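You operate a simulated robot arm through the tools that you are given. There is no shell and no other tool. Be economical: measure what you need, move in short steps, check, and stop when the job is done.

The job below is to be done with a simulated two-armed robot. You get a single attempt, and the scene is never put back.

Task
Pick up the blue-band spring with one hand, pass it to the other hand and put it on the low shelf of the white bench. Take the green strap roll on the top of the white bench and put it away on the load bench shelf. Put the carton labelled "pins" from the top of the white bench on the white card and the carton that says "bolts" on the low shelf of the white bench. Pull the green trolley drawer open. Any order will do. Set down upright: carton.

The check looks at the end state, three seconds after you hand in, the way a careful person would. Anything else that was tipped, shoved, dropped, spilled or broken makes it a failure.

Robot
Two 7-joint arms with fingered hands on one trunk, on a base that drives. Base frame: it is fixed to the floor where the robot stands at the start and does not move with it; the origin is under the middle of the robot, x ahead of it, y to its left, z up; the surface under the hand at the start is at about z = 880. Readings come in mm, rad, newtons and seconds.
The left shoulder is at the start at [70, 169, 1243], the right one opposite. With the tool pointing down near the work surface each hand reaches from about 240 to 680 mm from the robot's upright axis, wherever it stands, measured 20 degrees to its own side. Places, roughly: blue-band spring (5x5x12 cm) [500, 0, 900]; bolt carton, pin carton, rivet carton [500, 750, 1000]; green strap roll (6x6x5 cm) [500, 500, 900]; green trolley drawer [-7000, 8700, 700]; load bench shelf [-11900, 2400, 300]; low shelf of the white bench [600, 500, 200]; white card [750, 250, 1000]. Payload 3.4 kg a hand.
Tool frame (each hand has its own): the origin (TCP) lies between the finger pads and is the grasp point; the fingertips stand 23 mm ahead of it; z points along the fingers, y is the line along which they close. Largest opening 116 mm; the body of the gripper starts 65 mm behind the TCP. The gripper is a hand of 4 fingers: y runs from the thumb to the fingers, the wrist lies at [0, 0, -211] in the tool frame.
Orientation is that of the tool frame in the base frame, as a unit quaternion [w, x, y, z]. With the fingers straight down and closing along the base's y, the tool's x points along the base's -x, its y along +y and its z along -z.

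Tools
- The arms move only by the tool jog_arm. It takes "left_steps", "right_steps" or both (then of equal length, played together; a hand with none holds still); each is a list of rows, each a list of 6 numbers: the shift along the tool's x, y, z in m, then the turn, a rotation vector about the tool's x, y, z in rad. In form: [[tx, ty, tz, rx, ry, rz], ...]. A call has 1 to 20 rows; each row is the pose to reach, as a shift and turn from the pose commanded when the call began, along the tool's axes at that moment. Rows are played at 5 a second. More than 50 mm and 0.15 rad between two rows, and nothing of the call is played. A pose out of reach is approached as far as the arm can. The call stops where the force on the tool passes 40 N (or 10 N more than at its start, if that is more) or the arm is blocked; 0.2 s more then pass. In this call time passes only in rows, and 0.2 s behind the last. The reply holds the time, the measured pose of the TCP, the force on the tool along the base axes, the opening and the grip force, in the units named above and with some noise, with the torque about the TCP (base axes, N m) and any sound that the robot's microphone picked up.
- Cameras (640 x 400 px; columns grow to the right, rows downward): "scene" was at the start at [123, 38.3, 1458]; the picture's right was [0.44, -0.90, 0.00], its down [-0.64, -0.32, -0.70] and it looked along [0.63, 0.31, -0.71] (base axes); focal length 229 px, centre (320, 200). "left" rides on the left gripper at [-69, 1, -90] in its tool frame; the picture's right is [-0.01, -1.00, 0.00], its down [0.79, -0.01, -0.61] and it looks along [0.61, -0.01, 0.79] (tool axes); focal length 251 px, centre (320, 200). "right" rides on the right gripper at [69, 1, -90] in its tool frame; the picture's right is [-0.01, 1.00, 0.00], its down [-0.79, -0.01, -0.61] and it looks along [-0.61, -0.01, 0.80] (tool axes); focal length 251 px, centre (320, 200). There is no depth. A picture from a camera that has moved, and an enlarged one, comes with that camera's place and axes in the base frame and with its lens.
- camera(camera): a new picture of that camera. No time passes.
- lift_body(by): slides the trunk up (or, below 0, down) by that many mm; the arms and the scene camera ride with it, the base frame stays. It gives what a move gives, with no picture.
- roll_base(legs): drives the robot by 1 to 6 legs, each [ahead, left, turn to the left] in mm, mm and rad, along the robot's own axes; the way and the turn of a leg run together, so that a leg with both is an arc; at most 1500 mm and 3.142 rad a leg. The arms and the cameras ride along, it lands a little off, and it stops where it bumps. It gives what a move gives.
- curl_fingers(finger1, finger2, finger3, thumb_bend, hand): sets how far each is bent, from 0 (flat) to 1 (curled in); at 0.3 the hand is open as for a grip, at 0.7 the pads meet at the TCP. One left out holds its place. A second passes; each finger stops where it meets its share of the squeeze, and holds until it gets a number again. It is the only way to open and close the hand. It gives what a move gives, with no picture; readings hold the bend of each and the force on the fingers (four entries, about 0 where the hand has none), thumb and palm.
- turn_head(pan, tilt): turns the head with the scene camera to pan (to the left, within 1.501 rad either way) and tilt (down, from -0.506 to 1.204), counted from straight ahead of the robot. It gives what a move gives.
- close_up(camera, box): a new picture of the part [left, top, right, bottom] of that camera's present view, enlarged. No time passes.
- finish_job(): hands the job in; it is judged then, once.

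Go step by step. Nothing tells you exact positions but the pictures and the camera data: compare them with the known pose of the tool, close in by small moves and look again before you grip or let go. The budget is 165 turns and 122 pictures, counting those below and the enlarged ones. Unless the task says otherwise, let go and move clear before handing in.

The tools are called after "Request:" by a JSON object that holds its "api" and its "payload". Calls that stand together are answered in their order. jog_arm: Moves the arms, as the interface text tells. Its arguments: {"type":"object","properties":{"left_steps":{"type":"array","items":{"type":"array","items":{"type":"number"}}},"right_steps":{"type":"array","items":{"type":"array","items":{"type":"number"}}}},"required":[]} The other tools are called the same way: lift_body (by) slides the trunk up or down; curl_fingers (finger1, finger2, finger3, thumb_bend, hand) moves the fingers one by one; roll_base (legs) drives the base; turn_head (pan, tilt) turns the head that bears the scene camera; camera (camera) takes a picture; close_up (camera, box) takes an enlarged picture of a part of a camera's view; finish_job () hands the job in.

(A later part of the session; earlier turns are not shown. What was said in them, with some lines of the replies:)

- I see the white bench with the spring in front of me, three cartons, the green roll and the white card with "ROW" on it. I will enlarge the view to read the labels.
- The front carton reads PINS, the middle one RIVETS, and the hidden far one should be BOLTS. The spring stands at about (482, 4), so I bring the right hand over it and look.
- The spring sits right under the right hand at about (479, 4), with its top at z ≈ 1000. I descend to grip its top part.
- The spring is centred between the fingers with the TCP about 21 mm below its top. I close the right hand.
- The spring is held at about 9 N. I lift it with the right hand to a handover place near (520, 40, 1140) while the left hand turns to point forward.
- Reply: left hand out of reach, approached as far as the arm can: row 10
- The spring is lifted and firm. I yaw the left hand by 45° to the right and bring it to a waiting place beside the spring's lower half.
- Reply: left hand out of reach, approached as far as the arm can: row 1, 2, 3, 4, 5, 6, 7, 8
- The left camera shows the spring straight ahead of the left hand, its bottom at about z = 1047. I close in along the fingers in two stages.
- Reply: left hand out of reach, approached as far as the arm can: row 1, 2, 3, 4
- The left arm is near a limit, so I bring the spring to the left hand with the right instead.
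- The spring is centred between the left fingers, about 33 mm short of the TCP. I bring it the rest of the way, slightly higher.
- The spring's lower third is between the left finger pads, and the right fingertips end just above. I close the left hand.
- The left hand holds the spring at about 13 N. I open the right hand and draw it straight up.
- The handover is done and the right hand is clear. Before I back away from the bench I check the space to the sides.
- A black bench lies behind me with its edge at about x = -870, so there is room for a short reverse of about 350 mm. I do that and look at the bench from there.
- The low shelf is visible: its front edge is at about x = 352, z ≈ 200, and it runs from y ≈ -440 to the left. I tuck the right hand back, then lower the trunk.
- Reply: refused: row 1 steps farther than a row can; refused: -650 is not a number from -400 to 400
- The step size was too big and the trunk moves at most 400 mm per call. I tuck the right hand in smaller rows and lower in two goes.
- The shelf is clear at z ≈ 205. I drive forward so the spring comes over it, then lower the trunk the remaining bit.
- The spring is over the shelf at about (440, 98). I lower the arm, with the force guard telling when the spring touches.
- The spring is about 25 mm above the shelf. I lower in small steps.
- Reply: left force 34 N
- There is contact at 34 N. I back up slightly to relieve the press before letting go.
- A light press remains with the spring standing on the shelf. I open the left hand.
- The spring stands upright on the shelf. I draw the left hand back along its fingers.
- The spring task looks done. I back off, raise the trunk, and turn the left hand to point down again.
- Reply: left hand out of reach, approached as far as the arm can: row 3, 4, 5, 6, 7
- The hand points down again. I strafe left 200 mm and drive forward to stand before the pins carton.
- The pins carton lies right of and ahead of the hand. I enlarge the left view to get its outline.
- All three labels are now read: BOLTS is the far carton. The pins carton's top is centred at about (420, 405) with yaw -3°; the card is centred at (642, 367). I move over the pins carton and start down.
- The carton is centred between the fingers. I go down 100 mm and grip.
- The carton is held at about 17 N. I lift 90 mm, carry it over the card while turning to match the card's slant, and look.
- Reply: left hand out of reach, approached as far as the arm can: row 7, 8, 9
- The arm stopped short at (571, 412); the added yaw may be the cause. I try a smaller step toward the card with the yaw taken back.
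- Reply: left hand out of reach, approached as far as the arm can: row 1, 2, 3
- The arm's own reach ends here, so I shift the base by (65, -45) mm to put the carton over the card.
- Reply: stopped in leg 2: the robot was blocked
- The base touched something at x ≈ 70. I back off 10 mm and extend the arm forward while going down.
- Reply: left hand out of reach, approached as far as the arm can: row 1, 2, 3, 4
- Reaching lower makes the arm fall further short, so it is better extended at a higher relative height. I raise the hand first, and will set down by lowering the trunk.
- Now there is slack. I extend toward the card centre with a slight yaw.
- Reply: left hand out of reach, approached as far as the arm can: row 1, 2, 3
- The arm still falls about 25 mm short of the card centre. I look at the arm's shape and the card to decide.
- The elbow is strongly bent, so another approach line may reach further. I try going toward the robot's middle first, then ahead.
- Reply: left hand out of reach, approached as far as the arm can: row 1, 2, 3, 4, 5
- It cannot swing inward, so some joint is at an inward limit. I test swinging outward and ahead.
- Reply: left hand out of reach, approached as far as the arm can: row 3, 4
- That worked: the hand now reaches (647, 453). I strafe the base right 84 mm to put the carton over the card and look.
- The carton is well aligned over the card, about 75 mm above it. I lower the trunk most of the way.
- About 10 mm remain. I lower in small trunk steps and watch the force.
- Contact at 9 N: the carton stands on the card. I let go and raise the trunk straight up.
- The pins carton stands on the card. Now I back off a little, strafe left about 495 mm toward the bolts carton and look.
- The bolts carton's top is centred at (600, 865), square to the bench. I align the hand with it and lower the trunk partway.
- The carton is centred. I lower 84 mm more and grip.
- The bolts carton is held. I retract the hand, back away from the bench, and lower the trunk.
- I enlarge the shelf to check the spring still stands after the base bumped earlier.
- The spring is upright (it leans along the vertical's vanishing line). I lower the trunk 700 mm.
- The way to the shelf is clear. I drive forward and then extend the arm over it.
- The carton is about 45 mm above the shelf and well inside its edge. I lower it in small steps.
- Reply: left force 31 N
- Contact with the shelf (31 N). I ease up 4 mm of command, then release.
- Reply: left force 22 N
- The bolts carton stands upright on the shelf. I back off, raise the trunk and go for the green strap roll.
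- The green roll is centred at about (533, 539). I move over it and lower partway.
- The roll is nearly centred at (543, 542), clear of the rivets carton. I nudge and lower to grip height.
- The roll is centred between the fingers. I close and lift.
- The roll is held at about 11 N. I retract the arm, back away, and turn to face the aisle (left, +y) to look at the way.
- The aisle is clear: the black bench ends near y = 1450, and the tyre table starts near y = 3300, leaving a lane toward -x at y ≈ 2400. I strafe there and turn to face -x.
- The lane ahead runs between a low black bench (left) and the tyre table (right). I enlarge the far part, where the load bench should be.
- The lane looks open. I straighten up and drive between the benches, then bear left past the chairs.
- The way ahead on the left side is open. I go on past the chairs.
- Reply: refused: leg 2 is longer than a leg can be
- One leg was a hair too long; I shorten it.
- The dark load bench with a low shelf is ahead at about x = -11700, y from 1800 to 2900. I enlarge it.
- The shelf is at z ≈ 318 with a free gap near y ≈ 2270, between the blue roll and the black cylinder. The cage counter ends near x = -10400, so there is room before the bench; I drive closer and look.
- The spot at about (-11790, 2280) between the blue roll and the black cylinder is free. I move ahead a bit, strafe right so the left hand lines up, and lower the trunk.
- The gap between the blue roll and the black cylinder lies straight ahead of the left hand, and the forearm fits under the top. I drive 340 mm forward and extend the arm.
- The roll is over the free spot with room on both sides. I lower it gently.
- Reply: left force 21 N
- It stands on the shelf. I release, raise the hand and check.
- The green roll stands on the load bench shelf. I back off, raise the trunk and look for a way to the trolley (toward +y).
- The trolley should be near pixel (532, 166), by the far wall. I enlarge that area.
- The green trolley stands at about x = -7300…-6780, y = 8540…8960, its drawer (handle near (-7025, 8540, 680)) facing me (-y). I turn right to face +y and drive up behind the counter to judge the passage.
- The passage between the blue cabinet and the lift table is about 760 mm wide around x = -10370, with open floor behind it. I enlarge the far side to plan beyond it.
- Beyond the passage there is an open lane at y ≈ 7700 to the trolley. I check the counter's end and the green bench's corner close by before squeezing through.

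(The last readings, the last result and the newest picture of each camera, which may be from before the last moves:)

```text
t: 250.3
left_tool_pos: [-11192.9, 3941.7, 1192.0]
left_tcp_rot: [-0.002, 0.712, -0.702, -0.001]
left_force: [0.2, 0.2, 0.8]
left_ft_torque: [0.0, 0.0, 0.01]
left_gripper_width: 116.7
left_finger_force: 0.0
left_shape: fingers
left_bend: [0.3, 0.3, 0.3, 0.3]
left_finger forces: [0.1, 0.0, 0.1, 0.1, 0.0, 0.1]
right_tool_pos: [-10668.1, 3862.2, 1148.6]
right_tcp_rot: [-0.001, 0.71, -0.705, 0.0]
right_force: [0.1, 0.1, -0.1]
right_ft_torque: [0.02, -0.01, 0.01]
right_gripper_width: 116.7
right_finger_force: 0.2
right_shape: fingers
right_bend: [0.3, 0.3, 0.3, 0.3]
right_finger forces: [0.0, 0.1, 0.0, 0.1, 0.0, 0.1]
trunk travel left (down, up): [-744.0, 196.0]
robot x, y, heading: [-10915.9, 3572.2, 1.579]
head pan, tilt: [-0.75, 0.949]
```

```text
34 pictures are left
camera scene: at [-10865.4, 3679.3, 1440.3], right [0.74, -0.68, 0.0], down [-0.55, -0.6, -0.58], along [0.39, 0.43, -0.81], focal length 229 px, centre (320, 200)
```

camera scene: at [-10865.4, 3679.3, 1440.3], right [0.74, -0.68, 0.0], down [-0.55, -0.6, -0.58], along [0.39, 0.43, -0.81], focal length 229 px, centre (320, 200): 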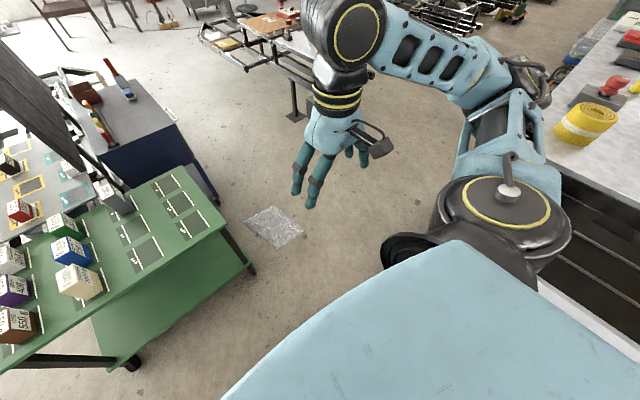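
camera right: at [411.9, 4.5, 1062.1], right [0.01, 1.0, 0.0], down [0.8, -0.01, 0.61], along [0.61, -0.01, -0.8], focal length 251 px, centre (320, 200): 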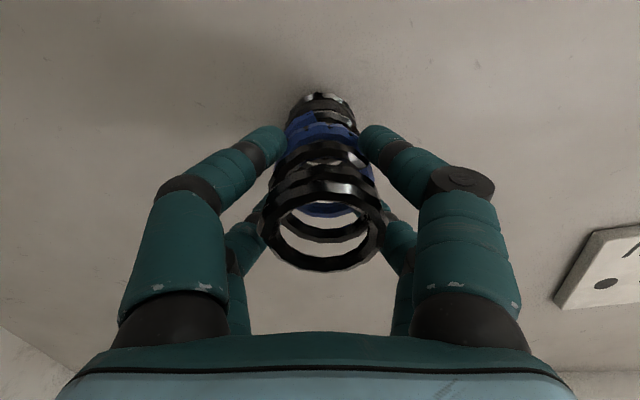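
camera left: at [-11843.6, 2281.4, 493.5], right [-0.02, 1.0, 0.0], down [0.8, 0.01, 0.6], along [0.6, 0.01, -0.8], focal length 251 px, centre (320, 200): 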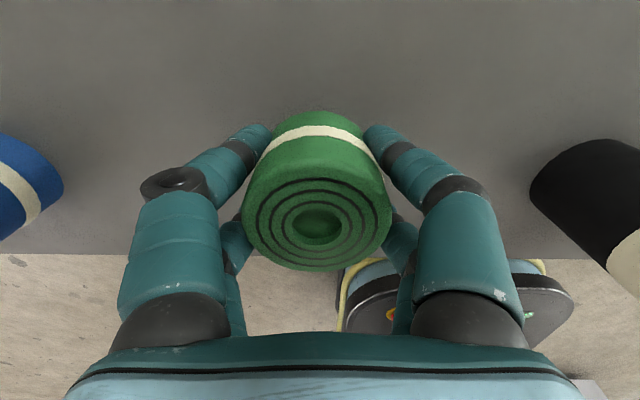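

The counter ends near y ≈ 3650, so I can dogleg around it and go through the passage at x ≈ -10220, then -10370.

Request:
{"api": "roll_base", "payload": {"legs": [[380, -300, -0.005], [150, -395, 0], [800, 0, 0], [700, 150, 0]]}}

Request:
{"api": "turn_head", "payload": {"pan": -0.5, "tilt": 0.45}}

Request:
{"api": "camera", "payload": {"camera": "scene"}}

```text
t: 262.7
left_tool_pos: [-10697.8, 5965.2, 1192.8]
left_tcp_rot: [-0.002, 0.721, -0.693, -0.001]
left_force: [-0.2, 0.2, -0.5]
left_ft_torque: [0.0, -0.01, 0.01]
left_gripper_width: 116.6
left_finger_force: 0.0
left_shape: fingers
left_bend: [0.3, 0.3, 0.3, 0.3]
left_finger forces: [0.0, 0.1, 0.0, 0.0, 0.0, 0.0]
right_tool_pos: [-10169.9, 5898.7, 1148.0]
right_tcp_rot: [-0.001, 0.719, -0.695, -0.001]
right_force: [0.3, 1.5, 0.2]
right_ft_torque: [0.02, 0.02, 0.01]
right_gripper_width: 116.5
right_finger_force: 0.1
right_shape: fingers
right_bend: [0.3, 0.3, 0.3, 0.3]
right_finger forces: [0.0, 0.1, 0.0, 0.0, 0.1, 0.0]
trunk travel left (down, up): [-744.0, 196.0]
robot x, y, heading: [-10409.9, 5603.9, 1.608]
head pan, tilt: [-0.75, 0.949]
```

```text
t: 263.6
left_tool_pos: [-10697.9, 5966.2, 1193.2]
left_tcp_rot: [-0.002, 0.722, -0.692, -0.001]
left_force: [-1.4, -0.4, -0.7]
left_ft_torque: [0.01, -0.02, -0.01]
left_gripper_width: 116.4
left_finger_force: 0.2
left_shape: fingers
left_bend: [0.3, 0.3, 0.3, 0.3]
left_finger forces: [0.0, 0.0, 0.0, 0.0, 0.1, 0.0]
right_tool_pos: [-10169.9, 5898.6, 1148.6]
right_tcp_rot: [0.0, 0.718, -0.696, -0.001]
right_force: [0.4, 0.0, 0.7]
right_ft_torque: [0.01, 0.0, -0.01]
right_gripper_width: 116.8
right_finger_force: 0.1
right_shape: fingers
right_bend: [0.3, 0.3, 0.3, 0.3]
right_finger forces: [0.1, 0.0, 0.1, 0.0, 0.0, 0.0]
trunk travel left (down, up): [-744.0, 196.0]
robot x, y, heading: [-10408.5, 5602.9, 1.599]
head pan, tilt: [-0.499, 0.45]
```

```text
33 pictures are left
camera scene: at [-10368.9, 5738.5, 1482.1], right [0.89, -0.45, 0.0], down [-0.2, -0.39, -0.9], along [0.41, 0.8, -0.44], focal length 229 px, centre (320, 200)
```

scene: 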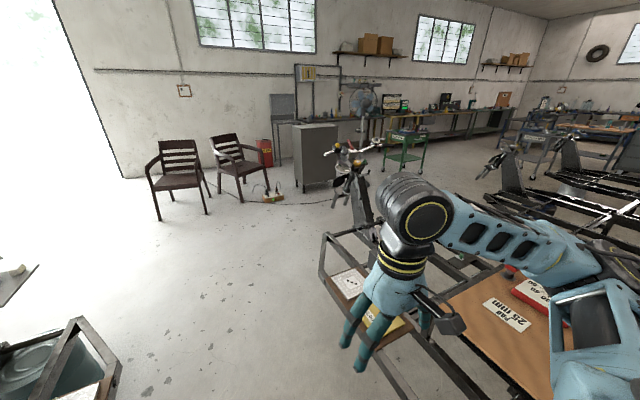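

I'm through. I go on to y ≈ 7700, then strafe right along the lane toward the trolley.

Request:
{"api": "roll_base", "payload": {"legs": [[0, 0, -0.03], [1400, 0, 0], [700, 0, 0], [0, -1400, 0]]}}

Request:
{"api": "turn_head", "payload": {"pan": -1.1, "tilt": 0.45}}

Request:
{"api": "camera", "payload": {"camera": "scene"}}

```text
t: 280.9
left_tool_pos: [-9312.3, 8065.0, 1192.1]
left_tcp_rot: [0.002, -0.706, 0.708, 0.001]
left_force: [-0.1, -1.3, 0.4]
left_ft_torque: [-0.01, 0.0, -0.02]
left_gripper_width: 116.2
left_finger_force: 0.0
left_shape: fingers
left_bend: [0.3, 0.3, 0.3, 0.3]
left_finger forces: [0.0, 0.0, 0.0, 0.1, 0.0, 0.0]
right_tool_pos: [-8787.5, 7974.9, 1148.3]
right_tcp_rot: [0.0, -0.703, 0.711, 0.0]
right_force: [-0.1, 0.5, 0.1]
right_ft_torque: [0.02, -0.03, 0.0]
right_gripper_width: 116.8
right_finger_force: 0.0
right_shape: fingers
right_bend: [0.3, 0.3, 0.3, 0.3]
right_finger forces: [0.1, 0.1, 0.0, 0.0, 0.0, 0.0]
trunk travel left (down, up): [-744.0, 196.0]
robot x, y, heading: [-9041.8, 7688.2, 1.559]
head pan, tilt: [-0.499, 0.45]
```

```text
t: 281.9
left_tool_pos: [-9312.6, 8064.4, 1193.1]
left_tcp_rot: [0.003, -0.706, 0.708, 0.002]
left_force: [-0.5, -0.3, 0.3]
left_ft_torque: [0.0, 0.01, -0.02]
left_gripper_width: 116.6
left_finger_force: 0.1
left_shape: fingers
left_bend: [0.3, 0.3, 0.3, 0.3]
left_finger forces: [0.0, 0.0, 0.0, 0.0, 0.1, 0.0]
right_tool_pos: [-8787.2, 7975.3, 1147.7]
right_tcp_rot: [0.001, -0.703, 0.711, 0.0]
right_force: [-1.0, 1.0, -0.1]
right_ft_torque: [-0.03, -0.01, 0.0]
right_gripper_width: 116.6
right_finger_force: 0.0
right_shape: fingers
right_bend: [0.3, 0.3, 0.3, 0.3]
right_finger forces: [0.0, 0.0, 0.0, 0.0, 0.0, 0.0]
trunk travel left (down, up): [-744.0, 196.0]
robot x, y, heading: [-9039.7, 7690.9, 1.561]
head pan, tilt: [-1.1, 0.45]
```

```text
32 pictures are left
camera scene: at [-8955.9, 7784.2, 1482.2], right [0.44, -0.9, 0.0], down [-0.39, -0.19, -0.9], along [0.81, 0.4, -0.44], focal length 229 px, centre (320, 200)
```

scene: 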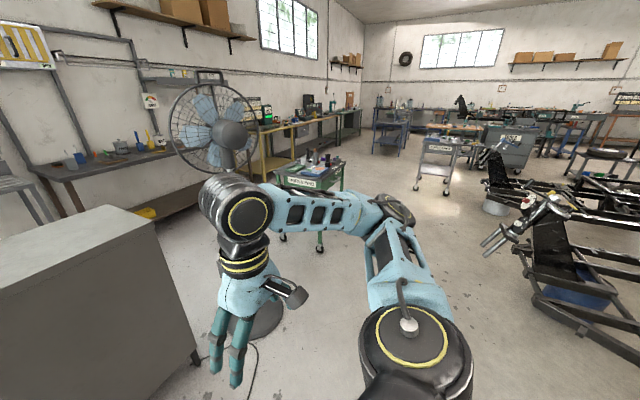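

The lane is clear if I keep a bit further from the handlebars on the right. I move ahead 140 mm and strafe to stand in front of the trolley.

Request:
{"api": "roll_base", "payload": {"legs": [[140, 0, 0.012], [0, -1450, 0], [0, -890, 0]]}}

Request:
{"api": "turn_head", "payload": {"pan": 0.35, "tilt": 0.7}}

Request:
{"api": "camera", "payload": {"camera": "scene"}}

```text
t: 294.2
left_tool_pos: [-6959.1, 8136.7, 1191.9]
left_tcp_rot: [0.003, -0.682, 0.731, 0.002]
left_force: [0.4, 0.2, -0.4]
left_ft_torque: [-0.02, -0.01, -0.02]
left_gripper_width: 116.5
left_finger_force: 0.1
left_shape: fingers
left_bend: [0.3, 0.3, 0.3, 0.3]
left_finger forces: [0.0, 0.0, 0.0, 0.1, 0.0, 0.0]
right_tool_pos: [-6443.0, 8012.7, 1149.7]
right_tcp_rot: [0.001, -0.68, 0.734, 0.0]
right_force: [-0.3, 0.5, 0.3]
right_ft_torque: [-0.01, 0.0, 0.01]
right_gripper_width: 116.6
right_finger_force: 0.1
right_shape: fingers
right_bend: [0.3, 0.3, 0.3, 0.3]
right_finger forces: [0.0, 0.0, 0.1, 0.1, 0.1, 0.0]
trunk travel left (down, up): [-744.0, 196.0]
robot x, y, heading: [-6713.1, 7748.3, 1.491]
head pan, tilt: [-1.1, 0.45]
```

```text
t: 295.8
left_tool_pos: [-6960.8, 8136.7, 1192.3]
left_tcp_rot: [0.003, -0.683, 0.731, 0.001]
left_force: [-0.8, -0.2, 0.2]
left_ft_torque: [0.0, 0.01, -0.02]
left_gripper_width: 116.8
left_finger_force: 0.1
left_shape: fingers
left_bend: [0.3, 0.3, 0.3, 0.3]
left_finger forces: [0.0, 0.0, 0.1, 0.0, 0.1, 0.0]
right_tool_pos: [-6441.8, 8012.4, 1148.2]
right_tcp_rot: [0.001, -0.68, 0.733, 0.0]
right_force: [-0.1, -0.5, -0.9]
right_ft_torque: [0.01, 0.02, -0.04]
right_gripper_width: 116.8
right_finger_force: 0.0
right_shape: fingers
right_bend: [0.3, 0.3, 0.3, 0.3]
right_finger forces: [0.0, 0.1, 0.0, 0.0, 0.0, 0.0]
trunk travel left (down, up): [-744.0, 196.0]
robot x, y, heading: [-6710.1, 7744.3, 1.492]
head pan, tilt: [0.351, 0.7]
```

```text
31 pictures are left
camera scene: at [-6730.9, 7879.8, 1460.0], right [0.96, 0.27, 0.0], down [0.17, -0.62, -0.76], along [-0.21, 0.74, -0.64], focal length 229 px, centre (320, 200)
```

scene: 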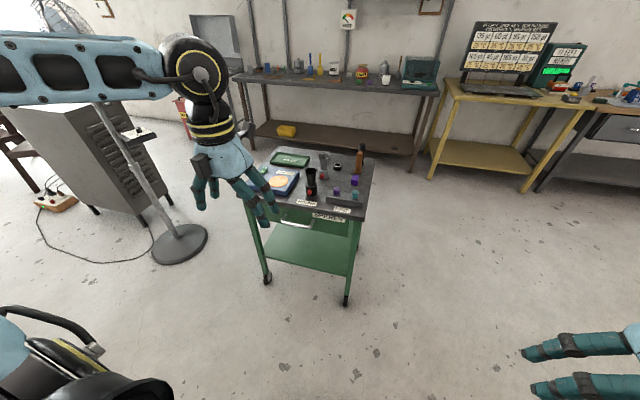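

I'm in front of the trolley; its drawer handle shows at about pixel (297, 222). I enlarge it.

Request:
{"api": "close_up", "payload": {"camera": "scene", "box": [230, 140, 400, 310]}}

```text
2.35 times, centred on (315, 225) of scene
camera zoom: at [-6730.9, 7879.8, 1460.0], right [0.96, 0.27, 0.0], down [0.17, -0.62, -0.76], along [-0.21, 0.74, -0.64], focal length 539 px, centre (332, 141)
```

zoom: 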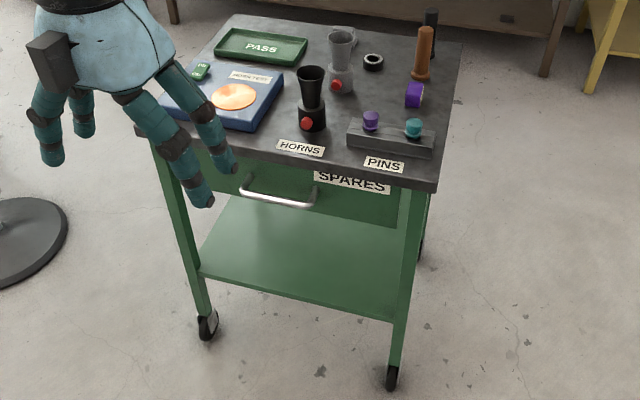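

The handle bar is about 150 mm long, centred near (-7035, 8560, 700), level and along x. I straighten the base and turn the left hand to point forward.

Request:
{"api": "roll_base", "payload": {"legs": [[0, 0, 0.079]]}}

Request:
{"api": "jog_arm", "payload": {"left_steps": [[-0.006, 0.008, 0, 0, -0.143, 0], [-0.012, 0.016, 0, 0, -0.286, 0], [-0.018, 0.024, 0, 0, -0.428, 0], [-0.024, 0.032, 0, 0, -0.571, 0], [-0.03, 0.04, 0, 0, -0.714, 0], [-0.036, 0.048, 0, 0, -0.857, 0], [-0.042, 0.056, 0, 0, -1.0, 0], [-0.048, 0.064, 0, 0, -1.142, 0], [-0.054, 0.072, 0, 0, -1.285, 0], [-0.06, 0.08, 0, 0, -1.428, 0], [-0.06, 0.08, 0, 0, -1.55, 0]]}}

Request:
{"api": "jog_arm", "payload": {"left_steps": [[0, 0, 0, 0, 0, 0.14], [0, 0, 0, 0, 0, 0.28], [0, 0, 0, 0, 0, 0.42], [0, 0, 0, 0, 0, 0.56], [0, 0, 0, 0, 0, 0.7], [0, 0, 0, 0, 0, 0.84], [0, 0, 0, 0, 0, 0.98], [0, 0, 0, 0, 0, 1.12], [0, 0, 0, 0, 0, 1.26], [0, 0, 0, 0, 0, 1.4], [0, 0, 0, 0, 0, 1.54]]}}

Request:
{"api": "camera", "payload": {"camera": "scene"}}

```text
t: 296.7
left_tool_pos: [-6987.4, 8116.4, 1191.5]
left_tcp_rot: [-0.002, 0.711, -0.704, -0.001]
left_force: [-0.2, -0.1, -0.3]
left_ft_torque: [0.03, 0.04, 0.05]
left_gripper_width: 116.7
left_finger_force: 0.1
left_shape: fingers
left_bend: [0.3, 0.3, 0.3, 0.3]
left_finger forces: [0.1, 0.0, 0.0, 0.1, 0.0, 0.1]
right_tool_pos: [-6462.5, 8032.9, 1148.1]
right_tcp_rot: [0.0, 0.708, -0.707, -0.002]
right_force: [-0.1, 0.8, -0.4]
right_ft_torque: [0.02, 0.0, 0.02]
right_gripper_width: 116.8
right_finger_force: 0.0
right_shape: fingers
right_bend: [0.3, 0.3, 0.3, 0.3]
right_finger forces: [0.0, 0.0, 0.1, 0.0, 0.1, 0.0]
trunk travel left (down, up): [-744.0, 196.0]
robot x, y, heading: [-6711.5, 7742.3, 1.575]
head pan, tilt: [0.351, 0.7]
```

```text
t: 299.1
left_tool_pos: [-7098.0, 8200.3, 1181.4]
left_tcp_rot: [-0.494, 0.505, -0.502, -0.499]
left_force: [0.4, 0.3, 0.4]
left_ft_torque: [-0.04, 0.04, 0.06]
left_gripper_width: 116.9
left_finger_force: 0.0
left_shape: fingers
left_bend: [0.3, 0.3, 0.3, 0.3]
left_finger forces: [0.0, 0.0, 0.0, 0.1, 0.0, 0.0]
left hand out of reach, approached as far as the arm can: row 6, 7, 8, 9, 10, 11
right_tool_pos: [-6464.6, 8031.8, 1149.7]
right_tcp_rot: [-0.001, 0.707, -0.707, 0.0]
right_force: [0.1, 1.2, 0.3]
right_ft_torque: [0.01, 0.0, 0.01]
right_gripper_width: 116.6
right_finger_force: 0.0
right_shape: fingers
right_bend: [0.3, 0.3, 0.3, 0.3]
right_finger forces: [0.0, 0.0, 0.0, 0.0, 0.1, 0.0]
trunk travel left (down, up): [-744.0, 196.0]
robot x, y, heading: [-6715.0, 7741.9, 1.572]
head pan, tilt: [0.351, 0.7]
```

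```text
t: 301.5
left_tool_pos: [-7095.5, 8205.3, 1184.2]
left_tcp_rot: [0.008, -0.014, 0.713, 0.701]
left_force: [0.8, -0.6, 0.8]
left_ft_torque: [-0.01, 0.01, 0.02]
left_gripper_width: 116.9
left_finger_force: 0.0
left_shape: fingers
left_bend: [0.3, 0.3, 0.3, 0.3]
left_finger forces: [0.0, 0.1, 0.0, 0.0, 0.0, 0.0]
right_tool_pos: [-6464.0, 8031.7, 1148.2]
right_tcp_rot: [-0.001, 0.708, -0.707, -0.001]
right_force: [-0.7, 0.0, 0.2]
right_ft_torque: [0.03, 0.02, 0.03]
right_gripper_width: 116.5
right_finger_force: 0.1
right_shape: fingers
right_bend: [0.3, 0.3, 0.3, 0.3]
right_finger forces: [0.0, 0.0, 0.0, 0.1, 0.0, 0.0]
trunk travel left (down, up): [-744.0, 196.0]
robot x, y, heading: [-6711.2, 7744.2, 1.573]
head pan, tilt: [0.351, 0.7]
```

```text
29 pictures are left
camera scene: at [-6741.1, 7877.8, 1460.0], right [0.94, 0.34, 0.0], down [0.22, -0.6, -0.76], along [-0.26, 0.72, -0.64], focal length 229 px, centre (320, 200)
```

scene: 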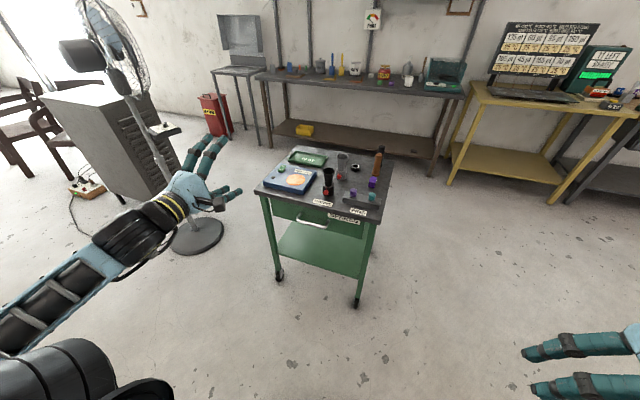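

The left hand now points forward with its closing axis vertical. I lower the trunk 480 mm, strafe 60 mm right and look with the hand camera.

Request:
{"api": "lift_body", "payload": {"by": -300}}

Request:
{"api": "lift_body", "payload": {"by": -180}}

Request:
{"api": "roll_base", "payload": {"legs": [[0, -60, 0]]}}

Request:
{"api": "camera", "payload": {"camera": "left"}}

Request:
{"api": "camera", "payload": {"camera": "scene"}}

```text
t: 304.5
left_tool_pos: [-7096.4, 8204.2, 885.0]
left_tcp_rot: [0.007, -0.014, 0.713, 0.701]
left_force: [-0.6, -1.0, 0.3]
left_ft_torque: [0.03, -0.03, -0.01]
left_gripper_width: 116.8
left_finger_force: 0.0
left_shape: fingers
left_bend: [0.3, 0.3, 0.3, 0.3]
left_finger forces: [0.0, 0.0, 0.1, 0.1, 0.0, 0.1]
right_tool_pos: [-6464.7, 8032.0, 848.4]
right_tcp_rot: [-0.001, 0.707, -0.707, -0.001]
right_force: [-0.4, -0.3, -0.8]
right_ft_torque: [-0.03, 0.0, 0.0]
right_gripper_width: 116.5
right_finger_force: 0.1
right_shape: fingers
right_bend: [0.3, 0.3, 0.3, 0.3]
right_finger forces: [0.0, 0.0, 0.0, 0.0, 0.0, 0.0]
trunk travel left (down, up): [-444.0, 496.0]
robot x, y, heading: [-6711.9, 7743.9, 1.572]
head pan, tilt: [0.351, 0.7]
```

```text
t: 306.5
left_tool_pos: [-7095.6, 8204.0, 704.2]
left_tcp_rot: [0.006, -0.014, 0.713, 0.701]
left_force: [-0.8, 1.1, -0.5]
left_ft_torque: [0.02, -0.03, 0.0]
left_gripper_width: 116.8
left_finger_force: 0.0
left_shape: fingers
left_bend: [0.3, 0.3, 0.3, 0.3]
left_finger forces: [0.0, 0.0, 0.0, 0.2, 0.0, 0.0]
right_tool_pos: [-6463.9, 8032.7, 668.3]
right_tcp_rot: [0.0, 0.707, -0.707, 0.0]
right_force: [-0.6, -0.4, 0.1]
right_ft_torque: [0.0, -0.01, 0.0]
right_gripper_width: 116.7
right_finger_force: 0.1
right_shape: fingers
right_bend: [0.3, 0.3, 0.3, 0.3]
right_finger forces: [0.0, 0.0, 0.0, 0.0, 0.0, 0.0]
trunk travel left (down, up): [-264.0, 676.0]
robot x, y, heading: [-6710.1, 7744.5, 1.571]
head pan, tilt: [0.351, 0.7]
```

```text
t: 307.5
left_tool_pos: [-7034.5, 8205.3, 704.3]
left_tcp_rot: [0.008, -0.015, 0.713, 0.701]
left_force: [0.9, 0.5, 0.0]
left_ft_torque: [-0.01, 0.01, 0.0]
left_gripper_width: 116.7
left_finger_force: 0.0
left_shape: fingers
left_bend: [0.3, 0.3, 0.3, 0.3]
left_finger forces: [0.0, 0.0, 0.0, 0.1, 0.0, 0.0]
right_tool_pos: [-6404.1, 8032.4, 668.0]
right_tcp_rot: [0.0, 0.707, -0.707, -0.001]
right_force: [-0.1, 0.1, 0.2]
right_ft_torque: [-0.01, 0.01, 0.01]
right_gripper_width: 116.7
right_finger_force: 0.2
right_shape: fingers
right_bend: [0.3, 0.3, 0.3, 0.3]
right_finger forces: [0.1, 0.0, 0.0, 0.1, 0.1, 0.1]
trunk travel left (down, up): [-264.0, 676.0]
robot x, y, heading: [-6650.5, 7746.9, 1.567]
head pan, tilt: [0.351, 0.7]
```

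```text
28 pictures are left
camera left: at [-6965.3, 8114.7, 708.3], right [0.04, -0.01, -1.0], down [-0.79, -0.61, -0.02], along [-0.61, 0.79, -0.04], focal length 251 px, centre (320, 200)
```

left: 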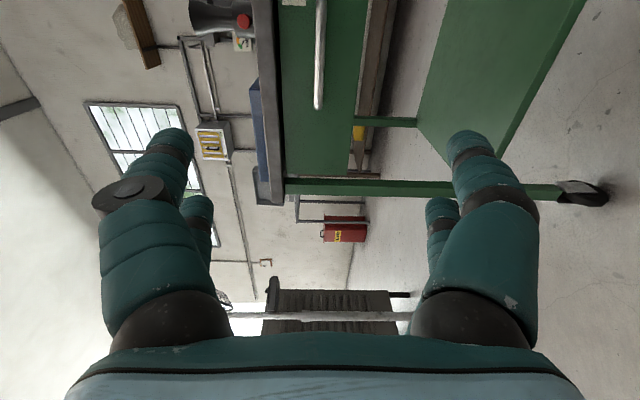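

```text
27 pictures are left
camera scene: at [-6680.8, 7877.8, 980.0], right [0.94, 0.34, 0.0], down [0.22, -0.6, -0.77], along [-0.26, 0.72, -0.64], focal length 229 px, centre (320, 200)
```

scene: 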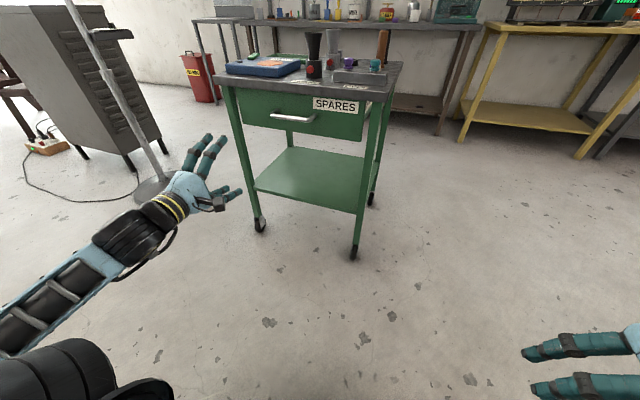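

Triangulating gives the bar at y ≈ 8590, z ≈ 693, x from -7115 to -6957. I pre-close the left hand partly so the fingers clear the trolley top, drop 11 mm and drive closer.

Request:
{"api": "curl_fingers", "payload": {"hand": "left", "finger1": 0.45, "finger2": 0.45, "finger3": 0.45, "thumb_bend": 0.45}}

Request:
{"api": "lift_body", "payload": {"by": -11}}

Request:
{"api": "roll_base", "payload": {"legs": [[290, 0, 0.003]]}}

Request:
{"api": "camera", "payload": {"camera": "left"}}

Request:
{"api": "close_up", "payload": {"camera": "scene", "box": [160, 60, 400, 260]}}

```text
t: 308.5
left_tool_pos: [-7035.5, 8205.7, 703.8]
left_tcp_rot: [0.008, -0.015, 0.712, 0.702]
left_force: [-0.1, -0.2, -0.7]
left_ft_torque: [0.0, 0.03, 0.0]
left_gripper_width: 73.7
left_finger_force: 0.1
left_shape: fingers
left_bend: [0.45, 0.45, 0.45, 0.45]
left_finger forces: [0.0, 0.0, 0.1, 0.0, 0.0, 0.0]
right_tool_pos: [-6404.3, 8031.8, 667.7]
right_tcp_rot: [0.0, -0.707, 0.707, 0.001]
right_force: [-0.6, -0.8, -0.1]
right_ft_torque: [0.0, 0.0, -0.01]
right_gripper_width: 116.9
right_finger_force: 0.1
right_shape: fingers
right_bend: [0.3, 0.3, 0.3, 0.3]
right_finger forces: [0.1, 0.0, 0.1, 0.0, 0.0, 0.1]
trunk travel left (down, up): [-264.0, 676.0]
robot x, y, heading: [-6652.7, 7749.2, 1.568]
head pan, tilt: [0.351, 0.7]
```

```text
t: 309.1
left_tool_pos: [-7034.9, 8204.4, 693.6]
left_tcp_rot: [0.008, -0.014, 0.713, 0.701]
left_force: [-0.5, 0.0, 0.7]
left_ft_torque: [0.01, 0.0, 0.0]
left_gripper_width: 73.7
left_finger_force: 0.2
left_shape: fingers
left_bend: [0.45, 0.45, 0.45, 0.45]
left_finger forces: [0.0, 0.0, 0.1, 0.0, 0.0, 0.0]
right_tool_pos: [-6403.8, 8031.5, 658.0]
right_tcp_rot: [0.001, -0.707, 0.707, 0.001]
right_force: [-0.2, 0.4, -0.1]
right_ft_torque: [0.02, 0.02, 0.0]
right_gripper_width: 116.6
right_finger_force: 0.1
right_shape: fingers
right_bend: [0.3, 0.3, 0.3, 0.3]
right_finger forces: [0.0, 0.0, 0.0, 0.0, 0.0, 0.0]
trunk travel left (down, up): [-253.0, 687.0]
robot x, y, heading: [-6653.5, 7744.2, 1.568]
head pan, tilt: [0.351, 0.7]
```

```text
t: 311.0
left_tool_pos: [-7036.8, 8489.1, 692.7]
left_tcp_rot: [0.007, -0.015, 0.713, 0.701]
left_force: [1.2, 0.4, 0.5]
left_ft_torque: [0.02, 0.01, -0.03]
left_gripper_width: 73.6
left_finger_force: 0.1
left_shape: fingers
left_bend: [0.45, 0.45, 0.45, 0.45]
left_finger forces: [0.1, 0.1, 0.0, 0.0, 0.0, 0.1]
right_tool_pos: [-6405.0, 8318.1, 656.6]
right_tcp_rot: [-0.001, 0.708, -0.706, -0.001]
right_force: [1.1, 0.7, -1.2]
right_ft_torque: [-0.02, -0.02, -0.03]
right_gripper_width: 116.6
right_finger_force: 0.1
right_shape: fingers
right_bend: [0.3, 0.3, 0.3, 0.3]
right_finger forces: [0.0, 0.1, 0.0, 0.0, 0.0, 0.0]
trunk travel left (down, up): [-253.0, 687.0]
robot x, y, heading: [-6651.9, 8030.8, 1.575]
head pan, tilt: [0.351, 0.7]
```

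```text
26 pictures are left
camera left: at [-6966.8, 8399.9, 696.9], right [0.04, -0.01, -1.0], down [-0.79, -0.62, -0.02], along [-0.61, 0.79, -0.04], focal length 251 px, centre (320, 200)
```

left: 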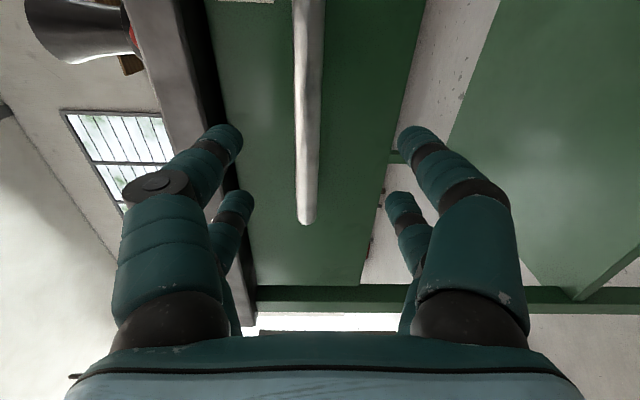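

```text
2.00 times, centred on (280, 160) of scene
camera zoom: at [-6682.0, 8163.7, 969.0], right [0.94, 0.35, 0.0], down [0.22, -0.6, -0.76], along [-0.26, 0.72, -0.64], focal length 458 px, centre (400, 280)
```

zoom: 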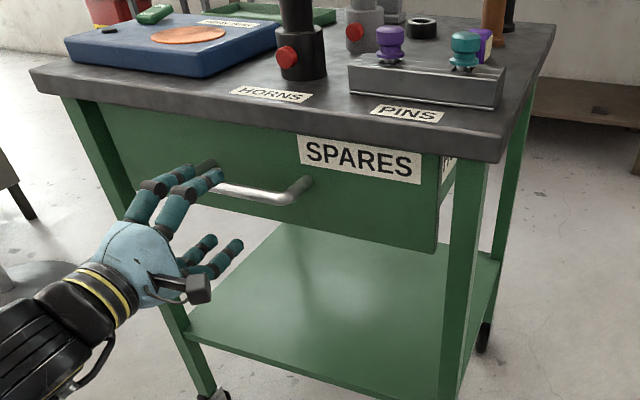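

The bar lies between the fingers at z ≈ 699, about 85 mm ahead. I raise 6 mm and advance.

Request:
{"api": "jog_arm", "payload": {"left_steps": [[0, 0.006, 0.02, 0, 0, 0], [0, 0.006, 0.04, 0, 0, 0], [0, 0.006, 0.06, 0, 0, 0]]}}

Request:
{"api": "camera", "payload": {"camera": "left"}}

Request:
{"api": "close_up", "payload": {"camera": "scene", "box": [200, 100, 320, 220]}}

```text
t: 311.8
left_tool_pos: [-7041.5, 8545.2, 701.0]
left_tcp_rot: [0.009, -0.014, 0.714, 0.7]
left_force: [1.2, 0.0, -0.7]
left_ft_torque: [-0.01, 0.01, -0.03]
left_gripper_width: 73.7
left_finger_force: 0.0
left_shape: fingers
left_bend: [0.45, 0.45, 0.45, 0.45]
left_finger forces: [0.0, 0.0, 0.1, 0.0, 0.0, 0.0]
left hand out of reach, approached as far as the arm can: row 3
right_tool_pos: [-6405.2, 8318.9, 658.3]
right_tcp_rot: [-0.001, 0.708, -0.706, -0.001]
right_force: [-0.2, 0.1, 1.0]
right_ft_torque: [-0.01, 0.0, -0.01]
right_gripper_width: 116.5
right_finger_force: 0.1
right_shape: fingers
right_bend: [0.3, 0.3, 0.3, 0.3]
right_finger forces: [0.0, 0.0, 0.0, 0.0, 0.1, 0.1]
trunk travel left (down, up): [-253.0, 687.0]
robot x, y, heading: [-6651.1, 8031.4, 1.571]
head pan, tilt: [0.351, 0.7]
```

```text
24 pictures are left
camera left: at [-6971.6, 8455.5, 705.0], right [0.04, -0.02, -1.0], down [-0.79, -0.61, -0.02], along [-0.61, 0.79, -0.04], focal length 251 px, centre (320, 200)
```

left: 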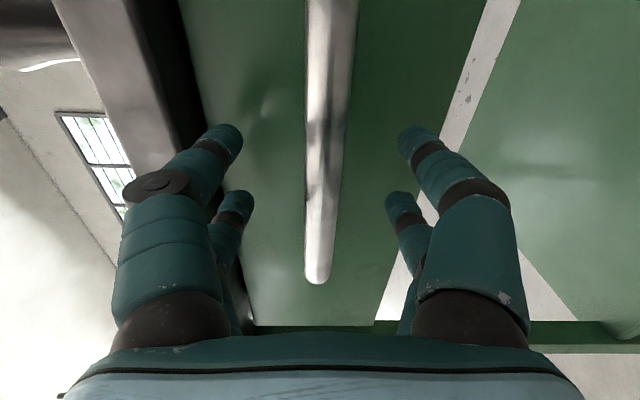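

```text
3.33 times, centred on (260, 160) of scene
camera zoom: at [-6682.0, 8163.3, 969.0], right [0.94, 0.35, 0.0], down [0.22, -0.6, -0.76], along [-0.26, 0.72, -0.64], focal length 763 px, centre (520, 333)
```

zoom: 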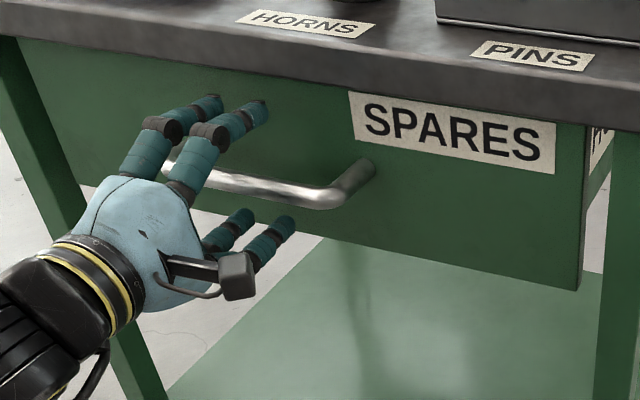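

The fingers straddle the bar; I ease the base 12 mm forward, then close.

Request:
{"api": "roll_base", "payload": {"legs": [[12, 0, 0]]}}

Request:
{"api": "curl_fingers", "payload": {"hand": "left", "finger1": 0.7, "finger2": 0.7, "finger3": 0.7, "thumb_bend": 0.7}}

Request:
{"api": "camera", "payload": {"camera": "left"}}

Request:
{"api": "close_up", "payload": {"camera": "scene", "box": [200, 100, 320, 220]}}

```text
t: 312.6
left_tool_pos: [-7040.7, 8558.2, 699.5]
left_tcp_rot: [0.009, -0.014, 0.713, 0.701]
left_force: [-0.2, -1.2, 0.1]
left_ft_torque: [0.01, -0.01, -0.03]
left_gripper_width: 73.6
left_finger_force: 0.1
left_shape: fingers
left_bend: [0.45, 0.45, 0.45, 0.45]
left_finger forces: [0.0, 0.0, 0.1, 0.0, 0.1, 0.0]
right_tool_pos: [-6404.7, 8331.7, 658.3]
right_tcp_rot: [-0.001, 0.708, -0.706, 0.0]
right_force: [-0.3, 0.8, 0.1]
right_ft_torque: [0.01, -0.01, -0.01]
right_gripper_width: 116.7
right_finger_force: 0.0
right_shape: fingers
right_bend: [0.3, 0.3, 0.3, 0.3]
right_finger forces: [0.1, 0.0, 0.0, 0.0, 0.1, 0.0]
trunk travel left (down, up): [-253.0, 687.0]
robot x, y, heading: [-6653.1, 8041.5, 1.569]
head pan, tilt: [0.351, 0.7]
```

```text
t: 313.6
left_tool_pos: [-7042.1, 8558.7, 701.0]
left_tcp_rot: [0.007, -0.014, 0.714, 0.7]
left_force: [-0.7, 0.6, 0.9]
left_ft_torque: [0.02, 0.02, 0.02]
left_gripper_width: 1.7
left_finger_force: 0.2
left_shape: fingers
left_bend: [0.7, 0.7, 0.7, 0.7]
left_finger forces: [0.0, 0.0, 0.0, 0.0, 0.0, 0.0]
right_tool_pos: [-6404.7, 8331.0, 657.6]
right_tcp_rot: [0.0, 0.708, -0.706, 0.0]
right_force: [0.0, -0.7, 0.4]
right_ft_torque: [0.0, 0.0, -0.02]
right_gripper_width: 116.5
right_finger_force: 0.2
right_shape: fingers
right_bend: [0.3, 0.3, 0.3, 0.3]
right_finger forces: [0.0, 0.0, 0.0, 0.0, 0.0, 0.1]
trunk travel left (down, up): [-253.0, 687.0]
robot x, y, heading: [-6653.2, 8043.0, 1.57]
head pan, tilt: [0.351, 0.7]
```

```text
22 pictures are left
camera left: at [-6971.6, 8467.8, 705.1], right [0.04, -0.02, -1.0], down [-0.79, -0.61, -0.02], along [-0.61, 0.79, -0.04], focal length 251 px, centre (320, 200)
```

left: 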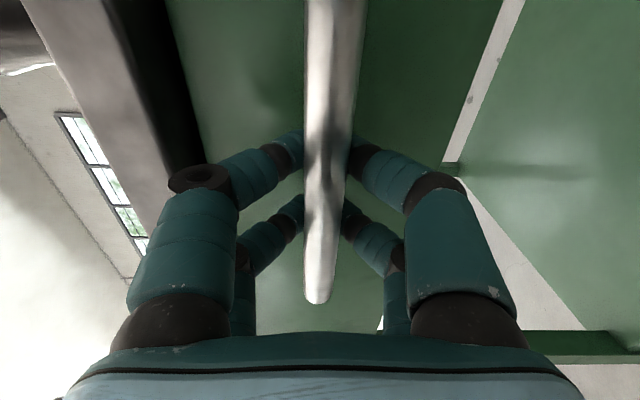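

```text
3.33 times, centred on (260, 160) of scene
camera zoom: at [-6682.1, 8175.8, 969.0], right [0.94, 0.35, 0.0], down [0.22, -0.6, -0.76], along [-0.26, 0.72, -0.64], focal length 763 px, centre (520, 333)
```

zoom: 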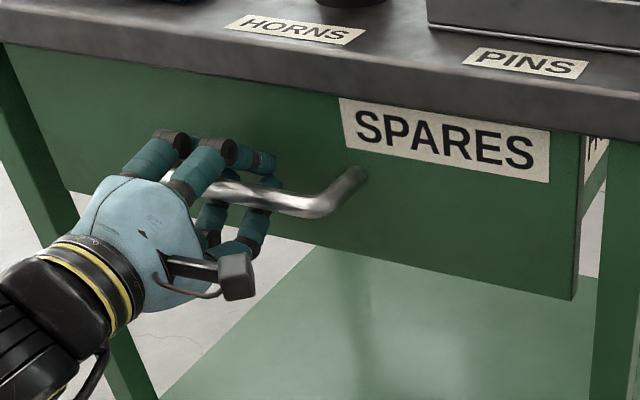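

The fingers have closed behind the bar, so it is hooked inside the hand. I pull back with the base 100 mm and look.

Request:
{"api": "roll_base", "payload": {"legs": [[-100, 0, 0]]}}

Request:
{"api": "camera", "payload": {"camera": "scene"}}

```text
t: 314.8
left_tool_pos: [-7041.0, 8455.1, 701.2]
left_tcp_rot: [0.008, -0.014, 0.713, 0.701]
left_force: [0.2, 0.4, -0.5]
left_ft_torque: [-0.02, -0.01, -0.01]
left_gripper_width: 2.5
left_finger_force: 0.3
left_shape: fingers
left_bend: [0.7, 0.7, 0.7, 0.69]
left_finger forces: [0.0, 0.1, 0.2, 0.0, 0.8, 0.1]
right_tool_pos: [-6404.5, 8228.0, 657.5]
right_tcp_rot: [-0.001, 0.708, -0.706, -0.001]
right_force: [-0.1, -0.3, 0.5]
right_ft_torque: [0.0, 0.0, 0.01]
right_gripper_width: 116.7
right_finger_force: 0.0
right_shape: fingers
right_bend: [0.3, 0.3, 0.3, 0.3]
right_finger forces: [0.1, 0.0, 0.0, 0.1, 0.0, 0.0]
trunk travel left (down, up): [-253.0, 687.0]
robot x, y, heading: [-6652.7, 7939.0, 1.565]
head pan, tilt: [0.351, 0.7]
```

```text
20 pictures are left
camera scene: at [-6682.0, 8073.2, 969.1], right [0.94, 0.34, 0.0], down [0.22, -0.6, -0.76], along [-0.26, 0.72, -0.64], focal length 229 px, centre (320, 200)
```

scene: 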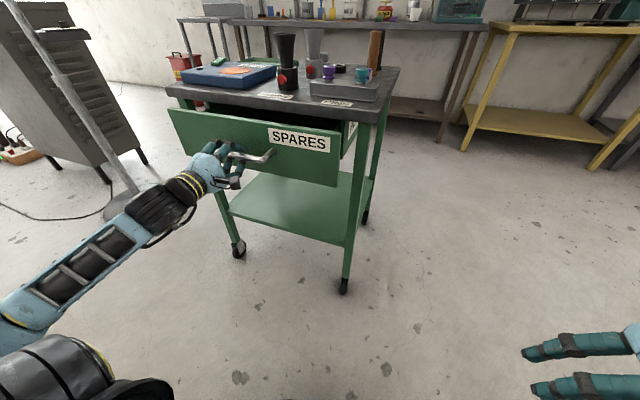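

The drawer is sliding open and the trolley has not moved. I pull another 130 mm.

Request:
{"api": "roll_base", "payload": {"legs": [[-130, 0, 0.003]]}}

Request:
{"api": "camera", "payload": {"camera": "scene"}}

```text
t: 316.0
left_tool_pos: [-7043.6, 8322.8, 700.1]
left_tcp_rot: [0.006, -0.015, 0.712, 0.702]
left_force: [-0.4, 1.1, -0.2]
left_ft_torque: [-0.01, 0.0, 0.0]
left_gripper_width: 2.1
left_finger_force: 0.2
left_shape: fingers
left_bend: [0.7, 0.7, 0.7, 0.7]
left_finger forces: [0.0, 0.0, 0.2, 0.0, 0.6, 0.0]
right_tool_pos: [-6405.6, 8097.0, 656.8]
right_tcp_rot: [0.0, 0.71, -0.704, -0.001]
right_force: [0.6, -0.1, -0.7]
right_ft_torque: [0.01, 0.01, -0.02]
right_gripper_width: 116.7
right_finger_force: 0.0
right_shape: fingers
right_bend: [0.3, 0.3, 0.3, 0.3]
right_finger forces: [0.0, 0.0, 0.0, 0.0, 0.0, 0.0]
trunk travel left (down, up): [-253.0, 687.0]
robot x, y, heading: [-6650.5, 7809.7, 1.581]
head pan, tilt: [0.351, 0.7]
```

```text
19 pictures are left
camera scene: at [-6682.1, 7940.5, 969.1], right [0.94, 0.35, 0.0], down [0.23, -0.6, -0.76], along [-0.27, 0.72, -0.64], focal length 229 px, centre (320, 200)
```

scene: 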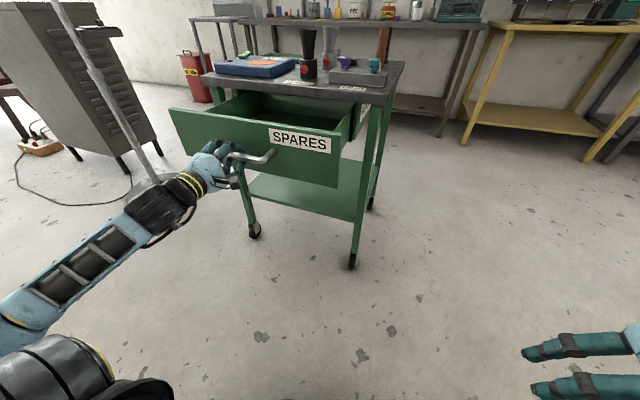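

It is open about 215 mm. I pull a further 40 mm carefully, watching the force.

Request:
{"api": "roll_base", "payload": {"legs": [[-40, 0, -0.006]]}}

Request:
{"api": "camera", "payload": {"camera": "scene"}}

```text
t: 316.9
left_tool_pos: [-7041.4, 8283.3, 700.7]
left_tcp_rot: [0.009, -0.014, 0.713, 0.701]
left_force: [1.4, 1.1, -0.5]
left_ft_torque: [0.01, 0.02, 0.0]
left_gripper_width: 1.9
left_finger_force: 0.1
left_shape: fingers
left_bend: [0.7, 0.7, 0.7, 0.7]
left_finger forces: [0.0, 0.0, 0.0, 0.0, 0.6, 0.1]
right_tool_pos: [-6402.3, 8056.7, 657.6]
right_tcp_rot: [-0.001, 0.707, -0.707, 0.0]
right_force: [-0.8, -0.4, 0.8]
right_ft_torque: [0.02, 0.01, 0.03]
right_gripper_width: 116.8
right_finger_force: 0.1
right_shape: fingers
right_bend: [0.3, 0.3, 0.3, 0.3]
right_finger forces: [0.0, 0.0, 0.1, 0.1, 0.0, 0.0]
trunk travel left (down, up): [-253.0, 687.0]
robot x, y, heading: [-6653.5, 7771.0, 1.569]
head pan, tilt: [0.351, 0.7]
```

```text
18 pictures are left
camera scene: at [-6681.2, 7901.2, 969.1], right [0.94, 0.34, 0.0], down [0.22, -0.6, -0.77], along [-0.26, 0.72, -0.64], focal length 229 px, centre (320, 200)
```

scene: 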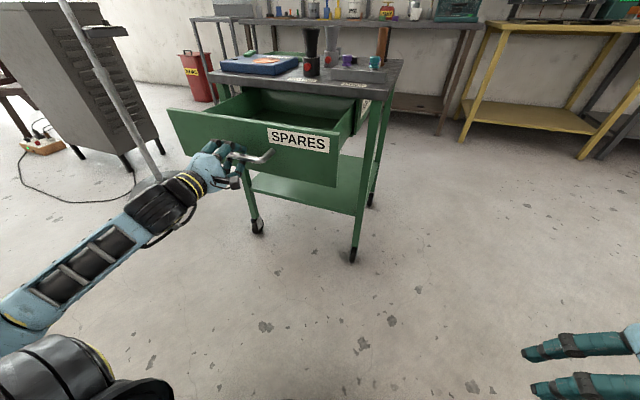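

The drawer is open about 255 mm, trolley still in place. I open the hand and back straight away.

Request:
{"api": "curl_fingers", "payload": {"hand": "left", "finger1": 0.43, "finger2": 0.43, "finger3": 0.43, "thumb_bend": 0.43}}

Request:
{"api": "camera", "payload": {"camera": "left"}}

```text
t: 317.9
left_tool_pos: [-7041.1, 8284.0, 700.5]
left_tcp_rot: [0.008, -0.014, 0.713, 0.701]
left_force: [0.2, -1.0, -0.1]
left_ft_torque: [-0.02, 0.04, 0.02]
left_gripper_width: 78.3
left_finger_force: 0.1
left_shape: fingers
left_bend: [0.43, 0.43, 0.43, 0.43]
left_finger forces: [0.0, 0.0, 0.0, 0.0, 0.0, 0.0]
right_tool_pos: [-6403.4, 8057.0, 657.6]
right_tcp_rot: [-0.001, 0.708, -0.707, 0.0]
right_force: [-0.2, 0.6, -0.1]
right_ft_torque: [-0.04, -0.01, -0.02]
right_gripper_width: 116.8
right_finger_force: 0.1
right_shape: fingers
right_bend: [0.3, 0.3, 0.3, 0.3]
right_finger forces: [0.0, 0.0, 0.0, 0.0, 0.0, 0.0]
trunk travel left (down, up): [-253.0, 687.0]
robot x, y, heading: [-6649.7, 7767.6, 1.569]
head pan, tilt: [0.351, 0.7]
```

```text
17 pictures are left
camera left: at [-6970.2, 8193.8, 705.5], right [0.04, -0.02, -1.0], down [-0.79, -0.61, -0.02], along [-0.61, 0.79, -0.04], focal length 251 px, centre (320, 200)
```

left: 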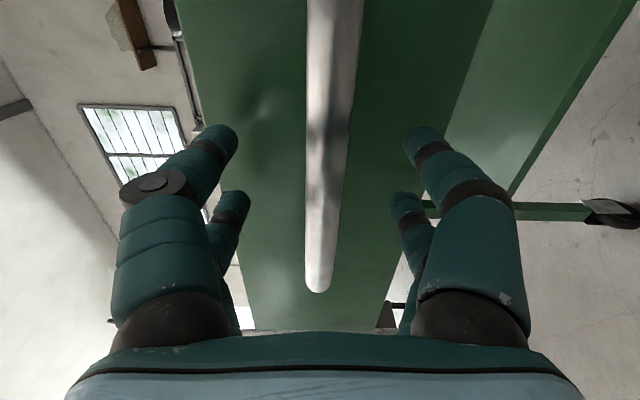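

The hand is open and free of the bar. I back off 130 mm.

Request:
{"api": "roll_base", "payload": {"legs": [[-130, 0, 0]]}}

Request:
{"api": "camera", "payload": {"camera": "scene"}}

```text
t: 319.2
left_tool_pos: [-7039.2, 8158.0, 701.5]
left_tcp_rot: [0.009, -0.013, 0.712, 0.702]
left_force: [-1.1, -0.2, 0.7]
left_ft_torque: [-0.02, -0.02, 0.01]
left_gripper_width: 78.4
left_finger_force: 0.0
left_shape: fingers
left_bend: [0.43, 0.43, 0.43, 0.43]
left_finger forces: [0.0, 0.0, 0.0, 0.0, 0.0, 0.0]
right_tool_pos: [-6402.9, 7929.9, 657.8]
right_tcp_rot: [0.001, -0.707, 0.708, 0.0]
right_force: [0.4, 0.2, -0.1]
right_ft_torque: [0.04, 0.03, -0.04]
right_gripper_width: 116.4
right_finger_force: 0.1
right_shape: fingers
right_bend: [0.3, 0.3, 0.3, 0.3]
right_finger forces: [0.0, 0.0, 0.0, 0.0, 0.0, 0.0]
trunk travel left (down, up): [-253.0, 687.0]
robot x, y, heading: [-6651.3, 7639.6, 1.569]
head pan, tilt: [0.351, 0.7]
```

```text
16 pictures are left
camera scene: at [-6680.8, 7774.9, 969.1], right [0.94, 0.34, 0.0], down [0.22, -0.6, -0.77], along [-0.26, 0.72, -0.64], focal length 229 px, centre (320, 200)
```

scene: 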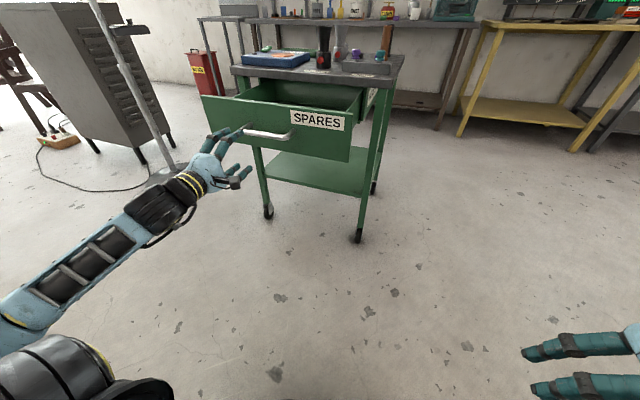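

The drawer stays open, both hands are empty and clear, and the spring, cartons and roll were each seen in place after I let go of them. I hand in.

Request:
{"api": "finish_job", "payload": {}}

```text
The job is handed in.
```

I finished all five jobs and handed in with both hands empty and clear:
- **Spring:** passed from the right hand to the left and standing on the white bench's low shelf.
- **Bolts carton:** upright on the same low shelf.
- **Pins carton:** upright on the white card.
- **Green strap roll:** on the load bench shelf.
- **Green trolley drawer:** open about 255 mm, and the trolley hasn't moved.

The base bumped something once at the white bench. I checked the spring afterwards and it was still upright.
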